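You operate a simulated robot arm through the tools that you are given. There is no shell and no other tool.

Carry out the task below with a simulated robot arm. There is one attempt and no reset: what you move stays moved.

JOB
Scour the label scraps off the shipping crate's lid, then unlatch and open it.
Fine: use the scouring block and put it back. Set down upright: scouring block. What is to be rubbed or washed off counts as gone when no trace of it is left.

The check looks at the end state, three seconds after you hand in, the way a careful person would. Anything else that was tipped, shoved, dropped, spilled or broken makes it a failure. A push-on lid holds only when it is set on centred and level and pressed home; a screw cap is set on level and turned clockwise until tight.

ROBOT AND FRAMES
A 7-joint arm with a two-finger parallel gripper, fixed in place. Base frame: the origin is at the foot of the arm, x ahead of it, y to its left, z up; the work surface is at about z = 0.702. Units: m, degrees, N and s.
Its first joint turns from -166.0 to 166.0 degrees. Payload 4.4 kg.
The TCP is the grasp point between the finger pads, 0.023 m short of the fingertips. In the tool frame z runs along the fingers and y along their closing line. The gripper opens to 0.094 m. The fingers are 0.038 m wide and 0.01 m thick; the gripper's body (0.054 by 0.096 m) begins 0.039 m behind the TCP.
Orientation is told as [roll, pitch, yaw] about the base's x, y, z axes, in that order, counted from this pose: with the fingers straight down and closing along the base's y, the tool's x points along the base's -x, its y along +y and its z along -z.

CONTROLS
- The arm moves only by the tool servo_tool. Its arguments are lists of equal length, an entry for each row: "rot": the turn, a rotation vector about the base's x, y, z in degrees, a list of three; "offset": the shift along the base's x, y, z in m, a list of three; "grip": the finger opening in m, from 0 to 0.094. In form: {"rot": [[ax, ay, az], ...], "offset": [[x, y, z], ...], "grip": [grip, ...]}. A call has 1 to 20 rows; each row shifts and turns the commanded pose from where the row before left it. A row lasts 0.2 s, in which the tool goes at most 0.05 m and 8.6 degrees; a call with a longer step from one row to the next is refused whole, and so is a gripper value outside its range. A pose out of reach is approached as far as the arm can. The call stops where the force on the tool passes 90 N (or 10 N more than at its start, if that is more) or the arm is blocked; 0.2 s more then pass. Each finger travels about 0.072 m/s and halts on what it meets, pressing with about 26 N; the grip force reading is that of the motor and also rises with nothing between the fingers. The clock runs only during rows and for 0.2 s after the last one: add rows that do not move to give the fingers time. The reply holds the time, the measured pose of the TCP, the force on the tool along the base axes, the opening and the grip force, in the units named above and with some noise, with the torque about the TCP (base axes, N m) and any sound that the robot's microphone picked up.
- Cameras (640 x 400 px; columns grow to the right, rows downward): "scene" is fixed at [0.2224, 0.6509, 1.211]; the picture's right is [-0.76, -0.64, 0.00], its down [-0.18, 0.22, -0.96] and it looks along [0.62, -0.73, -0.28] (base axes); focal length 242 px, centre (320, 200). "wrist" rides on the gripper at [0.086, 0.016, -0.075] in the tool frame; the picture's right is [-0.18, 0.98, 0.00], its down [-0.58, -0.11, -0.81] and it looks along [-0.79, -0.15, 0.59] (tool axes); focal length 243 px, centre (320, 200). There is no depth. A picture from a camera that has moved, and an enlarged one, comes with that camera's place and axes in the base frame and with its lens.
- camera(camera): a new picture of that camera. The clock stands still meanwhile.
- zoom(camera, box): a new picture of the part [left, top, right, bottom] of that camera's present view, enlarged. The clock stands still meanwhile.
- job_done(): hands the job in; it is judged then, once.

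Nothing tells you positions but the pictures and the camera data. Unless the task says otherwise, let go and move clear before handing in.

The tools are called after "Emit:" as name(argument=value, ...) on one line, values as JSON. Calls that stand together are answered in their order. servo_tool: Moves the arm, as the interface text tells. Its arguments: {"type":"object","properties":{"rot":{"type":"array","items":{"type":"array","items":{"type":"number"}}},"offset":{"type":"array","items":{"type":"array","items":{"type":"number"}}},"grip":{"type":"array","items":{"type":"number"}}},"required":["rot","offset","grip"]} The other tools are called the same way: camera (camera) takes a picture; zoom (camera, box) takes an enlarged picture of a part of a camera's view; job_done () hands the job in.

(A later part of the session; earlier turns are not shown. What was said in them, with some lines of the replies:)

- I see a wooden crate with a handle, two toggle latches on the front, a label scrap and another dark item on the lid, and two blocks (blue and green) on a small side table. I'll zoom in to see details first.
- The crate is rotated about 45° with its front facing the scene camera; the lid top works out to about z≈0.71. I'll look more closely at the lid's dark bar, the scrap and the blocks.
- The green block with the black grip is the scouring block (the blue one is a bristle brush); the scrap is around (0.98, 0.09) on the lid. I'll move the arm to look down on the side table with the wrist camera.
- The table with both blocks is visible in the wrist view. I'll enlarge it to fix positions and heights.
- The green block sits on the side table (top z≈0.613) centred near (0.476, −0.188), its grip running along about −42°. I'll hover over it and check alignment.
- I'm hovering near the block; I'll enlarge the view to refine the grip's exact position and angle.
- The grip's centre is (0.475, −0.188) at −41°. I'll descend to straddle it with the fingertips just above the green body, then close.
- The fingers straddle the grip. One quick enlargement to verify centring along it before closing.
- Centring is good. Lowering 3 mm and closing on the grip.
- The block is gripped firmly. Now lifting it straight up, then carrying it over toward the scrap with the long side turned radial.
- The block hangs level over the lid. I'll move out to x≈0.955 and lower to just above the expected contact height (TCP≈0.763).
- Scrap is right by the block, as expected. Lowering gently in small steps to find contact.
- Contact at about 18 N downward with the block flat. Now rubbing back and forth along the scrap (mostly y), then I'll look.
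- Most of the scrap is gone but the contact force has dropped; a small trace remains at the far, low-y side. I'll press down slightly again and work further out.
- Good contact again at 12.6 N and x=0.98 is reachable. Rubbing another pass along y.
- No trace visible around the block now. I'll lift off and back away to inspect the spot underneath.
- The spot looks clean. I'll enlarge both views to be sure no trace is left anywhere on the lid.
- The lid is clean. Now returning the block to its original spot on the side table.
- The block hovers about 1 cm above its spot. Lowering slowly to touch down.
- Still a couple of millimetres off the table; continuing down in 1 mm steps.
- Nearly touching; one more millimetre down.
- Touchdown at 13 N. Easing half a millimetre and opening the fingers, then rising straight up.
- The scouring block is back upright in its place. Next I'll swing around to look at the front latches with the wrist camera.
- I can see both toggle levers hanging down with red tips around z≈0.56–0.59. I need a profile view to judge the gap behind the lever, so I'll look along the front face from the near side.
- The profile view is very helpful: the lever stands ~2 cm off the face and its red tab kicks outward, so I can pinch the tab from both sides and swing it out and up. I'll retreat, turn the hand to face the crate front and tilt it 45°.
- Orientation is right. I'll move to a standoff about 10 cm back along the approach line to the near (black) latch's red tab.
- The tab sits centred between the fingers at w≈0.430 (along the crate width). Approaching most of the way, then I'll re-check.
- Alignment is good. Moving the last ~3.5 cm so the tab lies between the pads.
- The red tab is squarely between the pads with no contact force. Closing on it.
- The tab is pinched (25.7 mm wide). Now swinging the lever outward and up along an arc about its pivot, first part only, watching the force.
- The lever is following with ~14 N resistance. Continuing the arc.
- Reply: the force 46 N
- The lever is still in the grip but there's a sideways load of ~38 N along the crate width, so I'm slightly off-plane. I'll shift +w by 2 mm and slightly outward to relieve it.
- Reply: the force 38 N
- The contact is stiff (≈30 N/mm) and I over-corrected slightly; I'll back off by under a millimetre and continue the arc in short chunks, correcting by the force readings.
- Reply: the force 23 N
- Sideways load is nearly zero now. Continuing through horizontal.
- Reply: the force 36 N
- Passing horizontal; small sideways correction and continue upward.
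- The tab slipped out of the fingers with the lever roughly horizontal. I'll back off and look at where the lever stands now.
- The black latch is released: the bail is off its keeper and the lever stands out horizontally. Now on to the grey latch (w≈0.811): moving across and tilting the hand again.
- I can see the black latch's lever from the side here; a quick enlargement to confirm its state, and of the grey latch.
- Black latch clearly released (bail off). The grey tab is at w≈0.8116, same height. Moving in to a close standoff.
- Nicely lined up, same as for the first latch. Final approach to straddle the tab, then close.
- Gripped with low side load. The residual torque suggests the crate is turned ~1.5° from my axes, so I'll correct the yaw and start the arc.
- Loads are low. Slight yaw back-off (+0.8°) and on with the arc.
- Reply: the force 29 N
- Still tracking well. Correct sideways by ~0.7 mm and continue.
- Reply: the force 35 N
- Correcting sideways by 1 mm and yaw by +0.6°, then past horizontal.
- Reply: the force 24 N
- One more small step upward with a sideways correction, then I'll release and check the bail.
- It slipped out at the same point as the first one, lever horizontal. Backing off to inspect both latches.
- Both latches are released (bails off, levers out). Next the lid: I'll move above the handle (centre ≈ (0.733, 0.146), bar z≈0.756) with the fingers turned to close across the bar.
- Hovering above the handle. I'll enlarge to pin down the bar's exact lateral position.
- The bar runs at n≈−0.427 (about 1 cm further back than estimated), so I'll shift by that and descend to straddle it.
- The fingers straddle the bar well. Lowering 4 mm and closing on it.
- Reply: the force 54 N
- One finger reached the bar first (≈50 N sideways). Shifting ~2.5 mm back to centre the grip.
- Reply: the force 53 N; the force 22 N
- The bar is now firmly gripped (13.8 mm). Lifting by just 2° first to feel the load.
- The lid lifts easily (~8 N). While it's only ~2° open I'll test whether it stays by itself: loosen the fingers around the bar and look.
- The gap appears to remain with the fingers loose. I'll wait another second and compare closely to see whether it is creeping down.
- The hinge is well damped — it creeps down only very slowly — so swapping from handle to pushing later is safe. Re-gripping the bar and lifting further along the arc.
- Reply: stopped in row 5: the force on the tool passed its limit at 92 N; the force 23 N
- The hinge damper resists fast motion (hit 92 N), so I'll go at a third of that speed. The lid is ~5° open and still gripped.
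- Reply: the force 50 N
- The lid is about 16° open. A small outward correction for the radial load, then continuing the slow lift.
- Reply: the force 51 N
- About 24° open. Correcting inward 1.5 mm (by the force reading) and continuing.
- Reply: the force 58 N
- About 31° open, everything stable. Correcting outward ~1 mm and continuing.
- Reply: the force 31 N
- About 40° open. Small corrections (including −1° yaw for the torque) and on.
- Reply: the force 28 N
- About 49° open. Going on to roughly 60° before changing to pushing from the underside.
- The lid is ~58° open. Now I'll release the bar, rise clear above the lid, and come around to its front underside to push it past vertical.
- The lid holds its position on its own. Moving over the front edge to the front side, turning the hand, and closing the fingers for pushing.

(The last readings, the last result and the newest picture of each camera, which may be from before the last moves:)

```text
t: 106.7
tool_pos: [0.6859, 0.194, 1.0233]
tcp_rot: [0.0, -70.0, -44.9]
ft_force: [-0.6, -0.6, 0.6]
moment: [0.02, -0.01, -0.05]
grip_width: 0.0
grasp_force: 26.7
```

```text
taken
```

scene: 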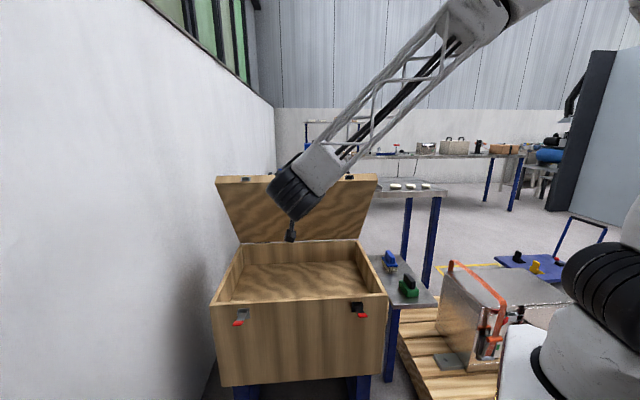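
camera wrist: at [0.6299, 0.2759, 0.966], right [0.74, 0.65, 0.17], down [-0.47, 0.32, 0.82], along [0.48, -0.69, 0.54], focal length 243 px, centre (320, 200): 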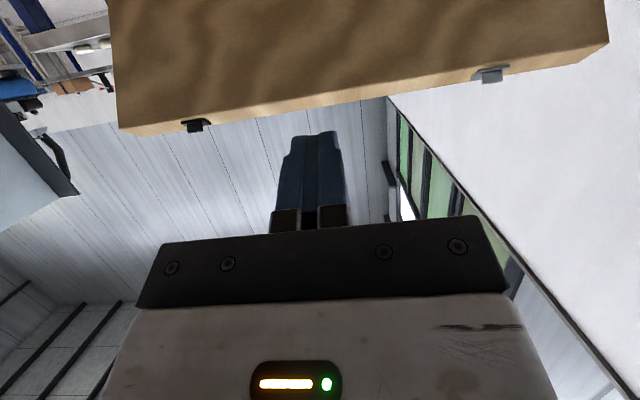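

The hand now points at the lid's underside with closed fingers. Approaching to about 2 cm from it.

Emit:
servo_tool(rot=[[0, 0, 0], [0, 0, 0], [0, 0, 0], [0, 0, 0], [0, 0, 0], [0, 0, 0], [0, 0, 0]], offset=[[0.0279, -0.0279, -0.0072], [0.0279, -0.0279, -0.0072], [0.0279, -0.0279, -0.0072], [0.0279, -0.0279, -0.0072], [0.0279, -0.0279, -0.0072], [0.0279, -0.0279, -0.0072], [0, 0, 0]], grip=[0.0, 0.0, 0.0, 0.0, 0.0, 0.0, 0.0])

Emit:
camera(camera="scene")

Emit:
camera(camera="wrist")

```text
t: 108.3
tool_pos: [0.855, 0.0269, 0.9795]
tcp_rot: [-0.1, -69.9, -44.8]
ft_force: [-0.3, 4.0, -2.6]
moment: [0.04, 0.05, 0.06]
grip_width: 0.0
grasp_force: 26.0
```

```text
taken
```

scene: 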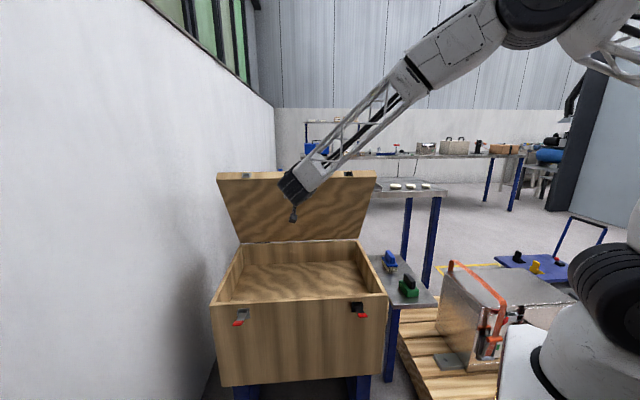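

```text
taken
camera wrist: at [0.7965, 0.1089, 0.9217], right [0.74, 0.65, 0.17], down [-0.47, 0.32, 0.82], along [0.48, -0.69, 0.54], focal length 243 px, centre (320, 200)
```

wrist: 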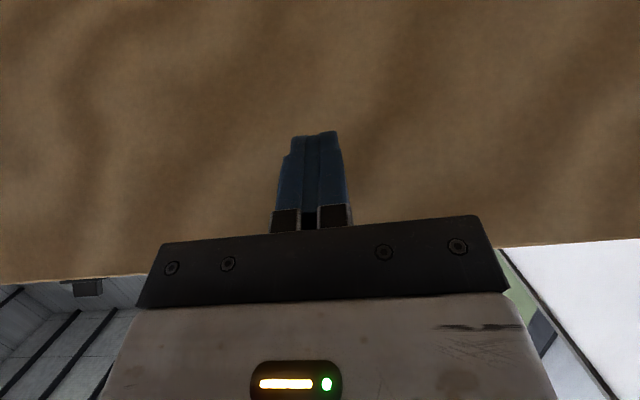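

Light contact already made with the underside. Pushing the lid slowly along its arc.

Emit:
servo_tool(rot=[[0, 0, 0], [0, 0, 0], [0, 0, 0], [0, 0, 0], [0, 0, 0], [0, 0, 0], [0, 0, 0], [0, 0, 0], [0, 0, 0], [0, 0, 0], [0, 0, 0]], offset=[[0.0025, -0.0025, 0.0021], [0.0047, -0.0047, 0.004], [0.0048, -0.0048, 0.0039], [0.0048, -0.0048, 0.0037], [0.0049, -0.0049, 0.0036], [0.005, -0.005, 0.0034], [0.005, -0.005, 0.0033], [0.0051, -0.0051, 0.0031], [0.0051, -0.0051, 0.003], [0.0051, -0.0051, 0.0028], [0, 0, 0]], grip=[0.0, 0.0, 0.0, 0.0, 0.0, 0.0, 0.0, 0.0, 0.0, 0.0, 0.0])

Emit:
camera(camera="scene")

```text
t: 110.7
tool_pos: [0.9008, -0.0204, 1.0125]
tcp_rot: [0.0, -69.9, -44.8]
ft_force: [-0.7, 1.3, -0.1]
moment: [0.0, 0.0, 0.02]
grip_width: 0.0
grasp_force: 25.7
```

```text
taken
```

scene: 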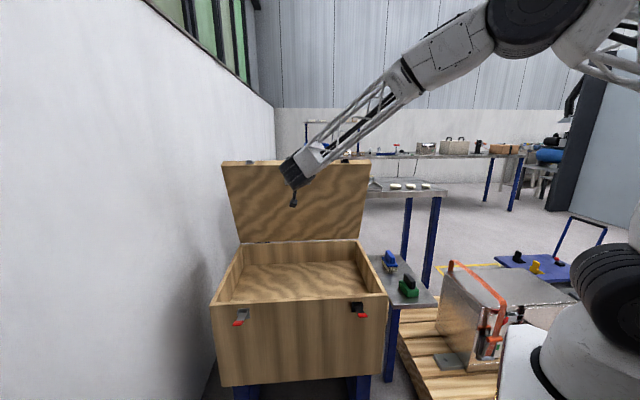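

The lid is past 70°. Continuing to push toward and past vertical.

Emit:
servo_tool(rot=[[0, 0, 0], [0, 0, 0], [0, 0, 0], [0, 0, 0], [0, 0, 0], [0, 0, 0], [0, 0, 0], [0, 0, 0], [0, 0, 0], [0, 0, 0], [0, 0, 0], [0, 0, 0], [0, 0, 0], [0, 0, 0], [0, 0, 0]], offset=[[0.0025, -0.0025, 0.0015], [0.0049, -0.0049, 0.0027], [0.005, -0.005, 0.0026], [0.005, -0.005, 0.0024], [0.0051, -0.0051, 0.0022], [0.0051, -0.0051, 0.0021], [0.0051, -0.0051, 0.0019], [0.0052, -0.0052, 0.0018], [0.0052, -0.0052, 0.0016], [0.0052, -0.0052, 0.0014], [0.0052, -0.0052, 0.0013], [0.0052, -0.0052, 0.0011], [0.0053, -0.0053, 0.001], [0.0053, -0.0053, 0.0008], [0, 0, 0]], grip=[0.0, 0.0, 0.0, 0.0, 0.0, 0.0, 0.0, 0.0, 0.0, 0.0, 0.0, 0.0, 0.0, 0.0, 0.0])

Emit:
camera(camera="scene")

Emit:
camera(camera="wrist")

```text
t: 113.9
tool_pos: [0.971, -0.0894, 1.037]
tcp_rot: [-0.1, -69.9, -44.8]
ft_force: [-0.4, 1.9, 0.8]
moment: [-0.02, -0.02, -0.01]
grip_width: 0.0
grasp_force: 25.8
```

```text
taken
```

scene: 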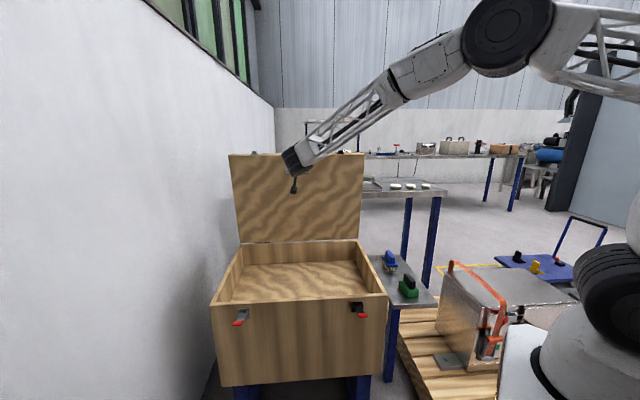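

```text
taken
camera wrist: at [0.9132, -0.0087, 0.9794], right [0.74, 0.65, 0.17], down [-0.47, 0.32, 0.82], along [0.48, -0.69, 0.54], focal length 243 px, centre (320, 200)
```

wrist: 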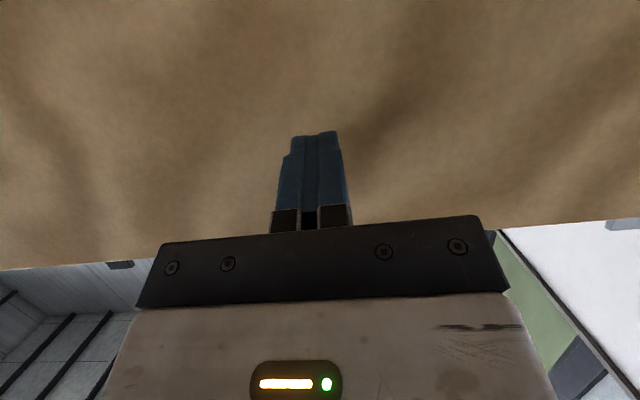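

Nearly vertical now (~85°). Pushing on past vertical, watching for the hinge stop.

Emit:
servo_tool(rot=[[0, 0, 0], [0, 0, 0], [0, 0, 0], [0, 0, 0], [0, 0, 0], [0, 0, 0], [0, 0, 0], [0, 0, 0], [0, 0, 0]], offset=[[0.003, -0.003, 0.0003], [0.0055, -0.0055, 0.0004], [0.0055, -0.0055, 0.0003], [0.0055, -0.0055, 0.0001], [0.0055, -0.0055, -0.0001], [0.0055, -0.0055, -0.0002], [0.0055, -0.0055, -0.0004], [0.0055, -0.0055, -0.0006], [0, 0, 0]], grip=[0.0, 0.0, 0.0, 0.0, 0.0, 0.0, 0.0, 0.0, 0.0])

Emit:
camera(camera="scene")

```text
t: 115.9
tool_pos: [1.0129, -0.1314, 1.0366]
tcp_rot: [-0.2, -69.9, -44.8]
ft_force: [0.7, -0.3, -0.4]
moment: [0.0, 0.02, 0.0]
grip_width: 0.0
grasp_force: 25.8
```

```text
taken
```

scene: 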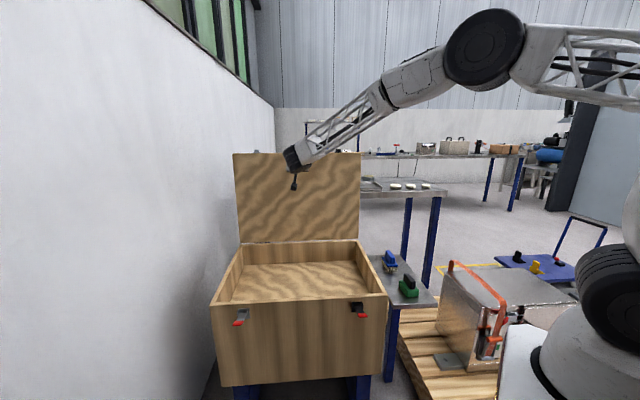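

The lid is now about 94°, past vertical. A few more degrees for margin, then I'll withdraw and check that it stays.

Emit:
servo_tool(rot=[[0, 0, 0], [0, 0, 0], [0, 0, 0], [0, 0, 0], [0, 0, 0], [0, 0, 0], [0, 0, 0]], offset=[[0.003, -0.003, -0.0004], [0.0055, -0.0055, -0.0008], [0.0055, -0.0055, -0.001], [0.0055, -0.0055, -0.0011], [0.0055, -0.0055, -0.0013], [0.0055, -0.0055, -0.0014], [0, 0, 0]], grip=[0.0, 0.0, 0.0, 0.0, 0.0, 0.0, 0.0])

Emit:
zoom(camera="scene", box=[200, 130, 400, 300])

```text
t: 117.5
tool_pos: [1.0429, -0.1611, 1.0304]
tcp_rot: [-0.1, -69.9, -44.9]
ft_force: [0.5, 0.8, 0.7]
moment: [-0.01, -0.01, 0.01]
grip_width: 0.0002
grasp_force: 26.1
```

```text
2.35 times, centred on (300, 215) of scene
camera zoom: at [0.2224, 0.6509, 1.211], right [-0.76, -0.64, 0.0], down [-0.18, 0.22, -0.96], along [0.62, -0.73, -0.28], focal length 570 px, centre (367, 165)
```

zoom: 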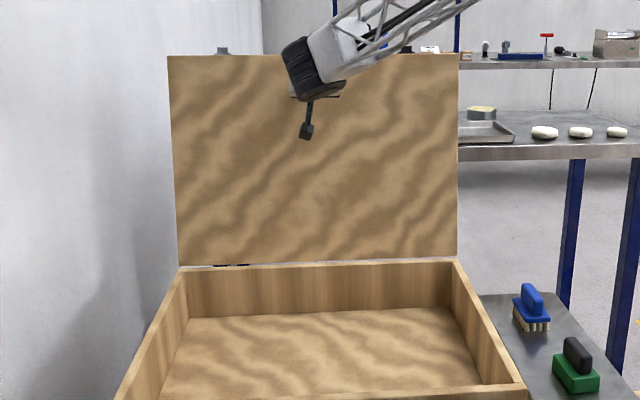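

The lid leans back past vertical with no load on the tool. Withdrawing the hand straight out.

Emit:
servo_tool(rot=[[0, 0, 0], [0, 0, 0], [0, 0, 0], [0, 0, 0], [0, 0, 0], [0, 0, 0], [0, 0, 0], [0, 0, 0], [0, 0, 0], [0, 0, 0], [0, 0, 0], [0, 0, 0]], offset=[[-0.01, 0.01, 0], [-0.02, 0.02, 0], [-0.03, 0.03, 0], [-0.03, 0.03, 0.01], [-0.03, 0.03, 0.01], [-0.03, 0.03, 0.02], [-0.03, 0.03, 0.02], [-0.03, 0.03, 0.02], [-0.03, 0.03, 0.03], [-0.03, 0.03, 0.03], [-0.03, 0.03, 0.03], [0, 0, 0]], grip=[0.0, 0.0, 0.0, 0.0, 0.0, 0.0, 0.0, 0.0, 0.0, 0.0, 0.0, 0.0])

Emit:
camera(camera="scene")

Emit:
camera(camera="wrist")

```text
refused: row 9 steps farther than a row can; nothing moved
```

```text
taken
```

scene: 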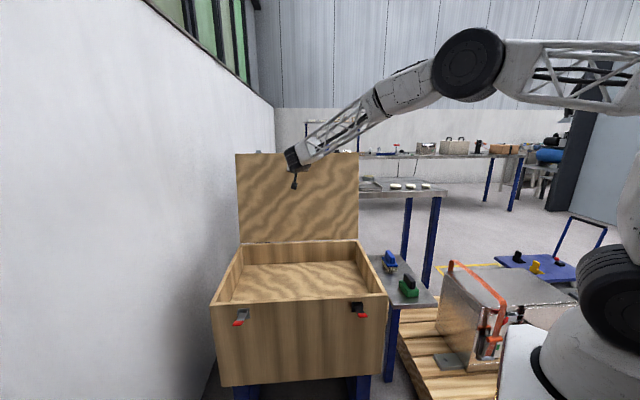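

```text
taken
camera wrist: at [0.9847, -0.0805, 0.9734], right [0.74, 0.65, 0.17], down [-0.47, 0.32, 0.82], along [0.48, -0.69, 0.54], focal length 243 px, centre (320, 200)
```

wrist: 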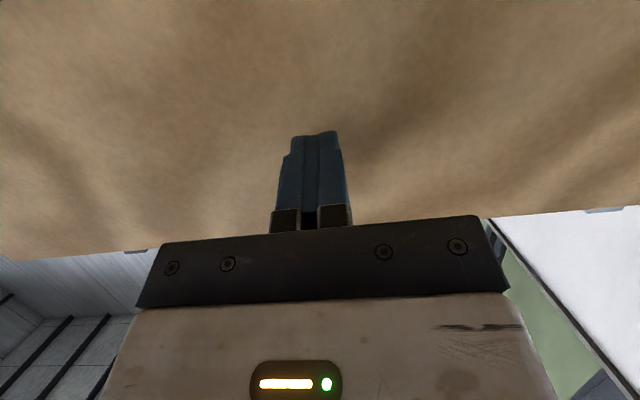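

The last rows were slightly over the step limit, so nothing moved. Repeating the withdrawal with smaller steps.

Emit:
servo_tool(rot=[[0, 0, 0], [0, 0, 0], [0, 0, 0], [0, 0, 0], [0, 0, 0], [0, 0, 0], [0, 0, 0], [0, 0, 0], [0, 0, 0], [0, 0, 0], [0, 0, 0], [0, 0, 0], [0, 0, 0]], offset=[[-0.01, 0.01, 0], [-0.02, 0.02, 0], [-0.028, 0.028, 0], [-0.028, 0.028, 0.01], [-0.028, 0.028, 0.01], [-0.028, 0.028, 0.015], [-0.028, 0.028, 0.02], [-0.028, 0.028, 0.02], [-0.028, 0.028, 0.02], [-0.028, 0.028, 0.02], [-0.028, 0.028, 0.02], [-0.028, 0.028, 0.02], [0, 0, 0]], grip=[0.0, 0.0, 0.0, 0.0, 0.0, 0.0, 0.0, 0.0, 0.0, 0.0, 0.0, 0.0, 0.0])

Emit:
camera(camera="scene")

Emit:
camera(camera="wrist")

```text
t: 120.3
tool_pos: [0.7314, 0.1497, 1.1854]
tcp_rot: [-0.2, -69.9, -44.9]
ft_force: [0.8, 0.1, 0.6]
moment: [0.01, 0.01, 0.02]
grip_width: 0.0
grasp_force: 26.5
```

```text
taken
```

scene: 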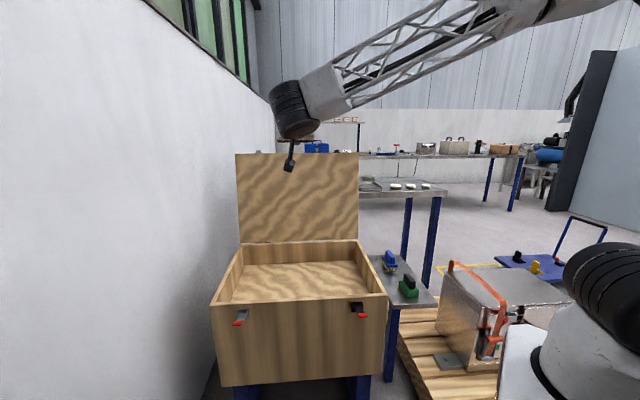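

```text
taken
camera wrist: at [0.6746, 0.2307, 1.1275], right [0.74, 0.65, 0.17], down [-0.47, 0.32, 0.82], along [0.48, -0.69, 0.54], focal length 243 px, centre (320, 200)
```

wrist: 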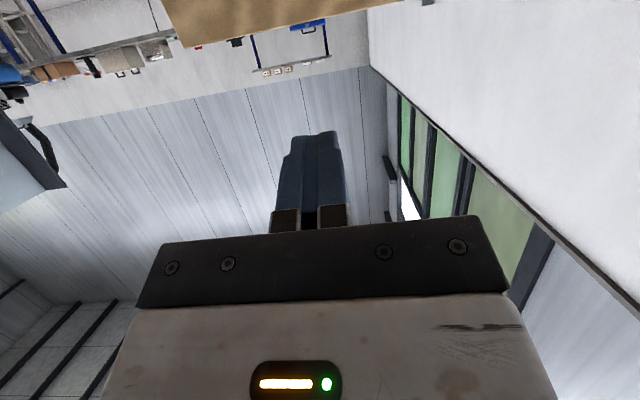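

The lid stands open by itself. I'll retract further, wait a few seconds, and verify everything (lid, block, brush, latches).

Emit:
servo_tool(rot=[[0, 0, 0], [0, 0, 0], [0, 0, 0], [0, 0, 0], [0, 0, 0], [0, 0, 0], [0, 0, 0], [0, 0, 0], [0, 0, 0], [0, 0, 0], [0, 0, 0], [0, 0, 0], [0, 0, 0], [0, 0, 0], [0, 0, 0], [0, 0, 0]], offset=[[-0.03, 0, 0.01], [-0.03, 0, 0.01], [-0.03, 0, 0.01], [-0.03, 0, 0.01], [-0.03, 0, 0.01], [0, 0, 0], [0, 0, 0], [0, 0, 0], [0, 0, 0], [0, 0, 0], [0, 0, 0], [0, 0, 0], [0, 0, 0], [0, 0, 0], [0, 0, 0], [0, 0, 0]], grip=[0.02, 0.04, 0.06, 0.06, 0.06, 0.06, 0.06, 0.06, 0.06, 0.06, 0.06, 0.06, 0.06, 0.06, 0.06, 0.06])

Emit:
zoom(camera="scene", box=[200, 130, 440, 345])

Emit:
zoom(camera="scene", box=[340, 240, 440, 330])

Emit:
camera(camera="scene")

```text
t: 123.7
tool_pos: [0.5832, 0.1499, 1.2358]
tcp_rot: [-0.1, -70.0, -44.9]
ft_force: [-0.2, 0.2, -0.6]
moment: [-0.02, -0.02, 0.02]
grip_width: 0.0601
grasp_force: 0.0
```

```text
1.86 times, centred on (320, 238) of scene
camera zoom: at [0.2224, 0.6509, 1.211], right [-0.76, -0.64, 0.0], down [-0.18, 0.22, -0.96], along [0.62, -0.73, -0.28], focal length 451 px, centre (320, 130)
```

zoom: 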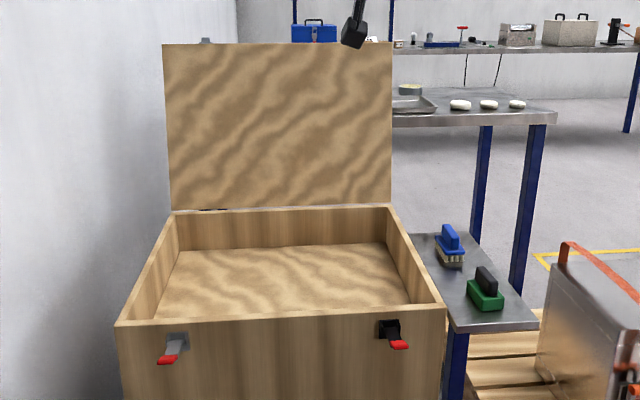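

```text
4.44 times, centred on (390, 285) of scene
camera zoom: at [0.2224, 0.6509, 1.211], right [-0.76, -0.64, 0.0], down [-0.18, 0.22, -0.96], along [0.62, -0.73, -0.28], focal length 1077 px, centre (9, -178)
```

zoom: 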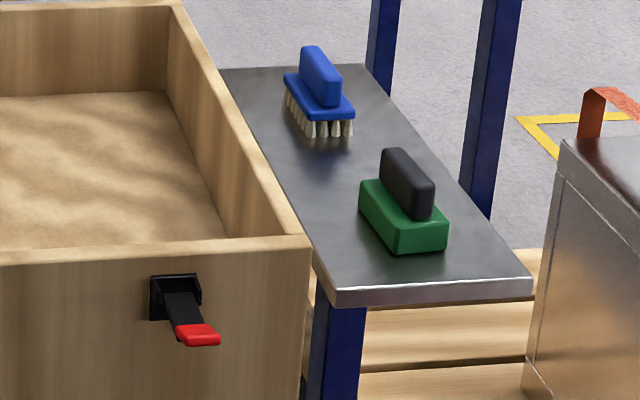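

```text
taken
```

scene: 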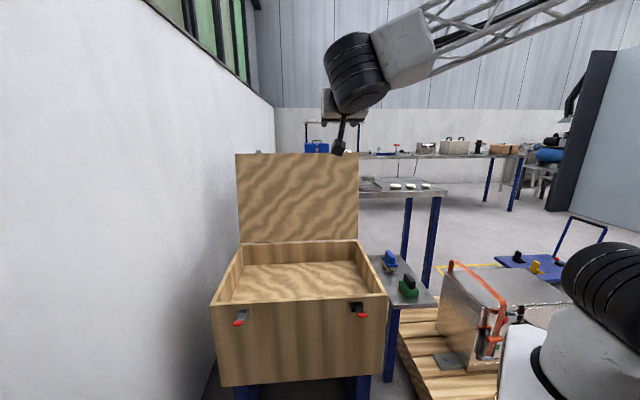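

The lid is clean and stands open past vertical without moving over the last few seconds. Both latches are released, the scouring block is upright in its original place, the brush is untouched, and the arm is clear, so I'm handing in.

Emit:
job_done()

```text
The job is handed in.
```

The label scraps are gone from the crate lid, both latches are undone, and the lid is open. I've handed the job in.

- **Scouring:** I rubbed the scrap with the green scouring block until no trace showed in close-up pictures from both cameras. I checked this before opening the lid, because the lid's top now faces away from the scene camera.
- **Scouring block:** It stands upright on the side table, within a few millimetres of where it started.
- **Latches:** Both levers are swung out to about horizontal and their catches are off the lid.
- **Lid:** It leans back to about 100°, past vertical. It stayed there on its own for several seconds with the arm clear.

I didn't touch the blue brush or the sliding bar on the lid. The arm met two high-load moments on the way: about 92 N when I first lifted the lid too fast, which stopped that move, and about 50 N sideways while centring on the handle. I saw no damage from either.
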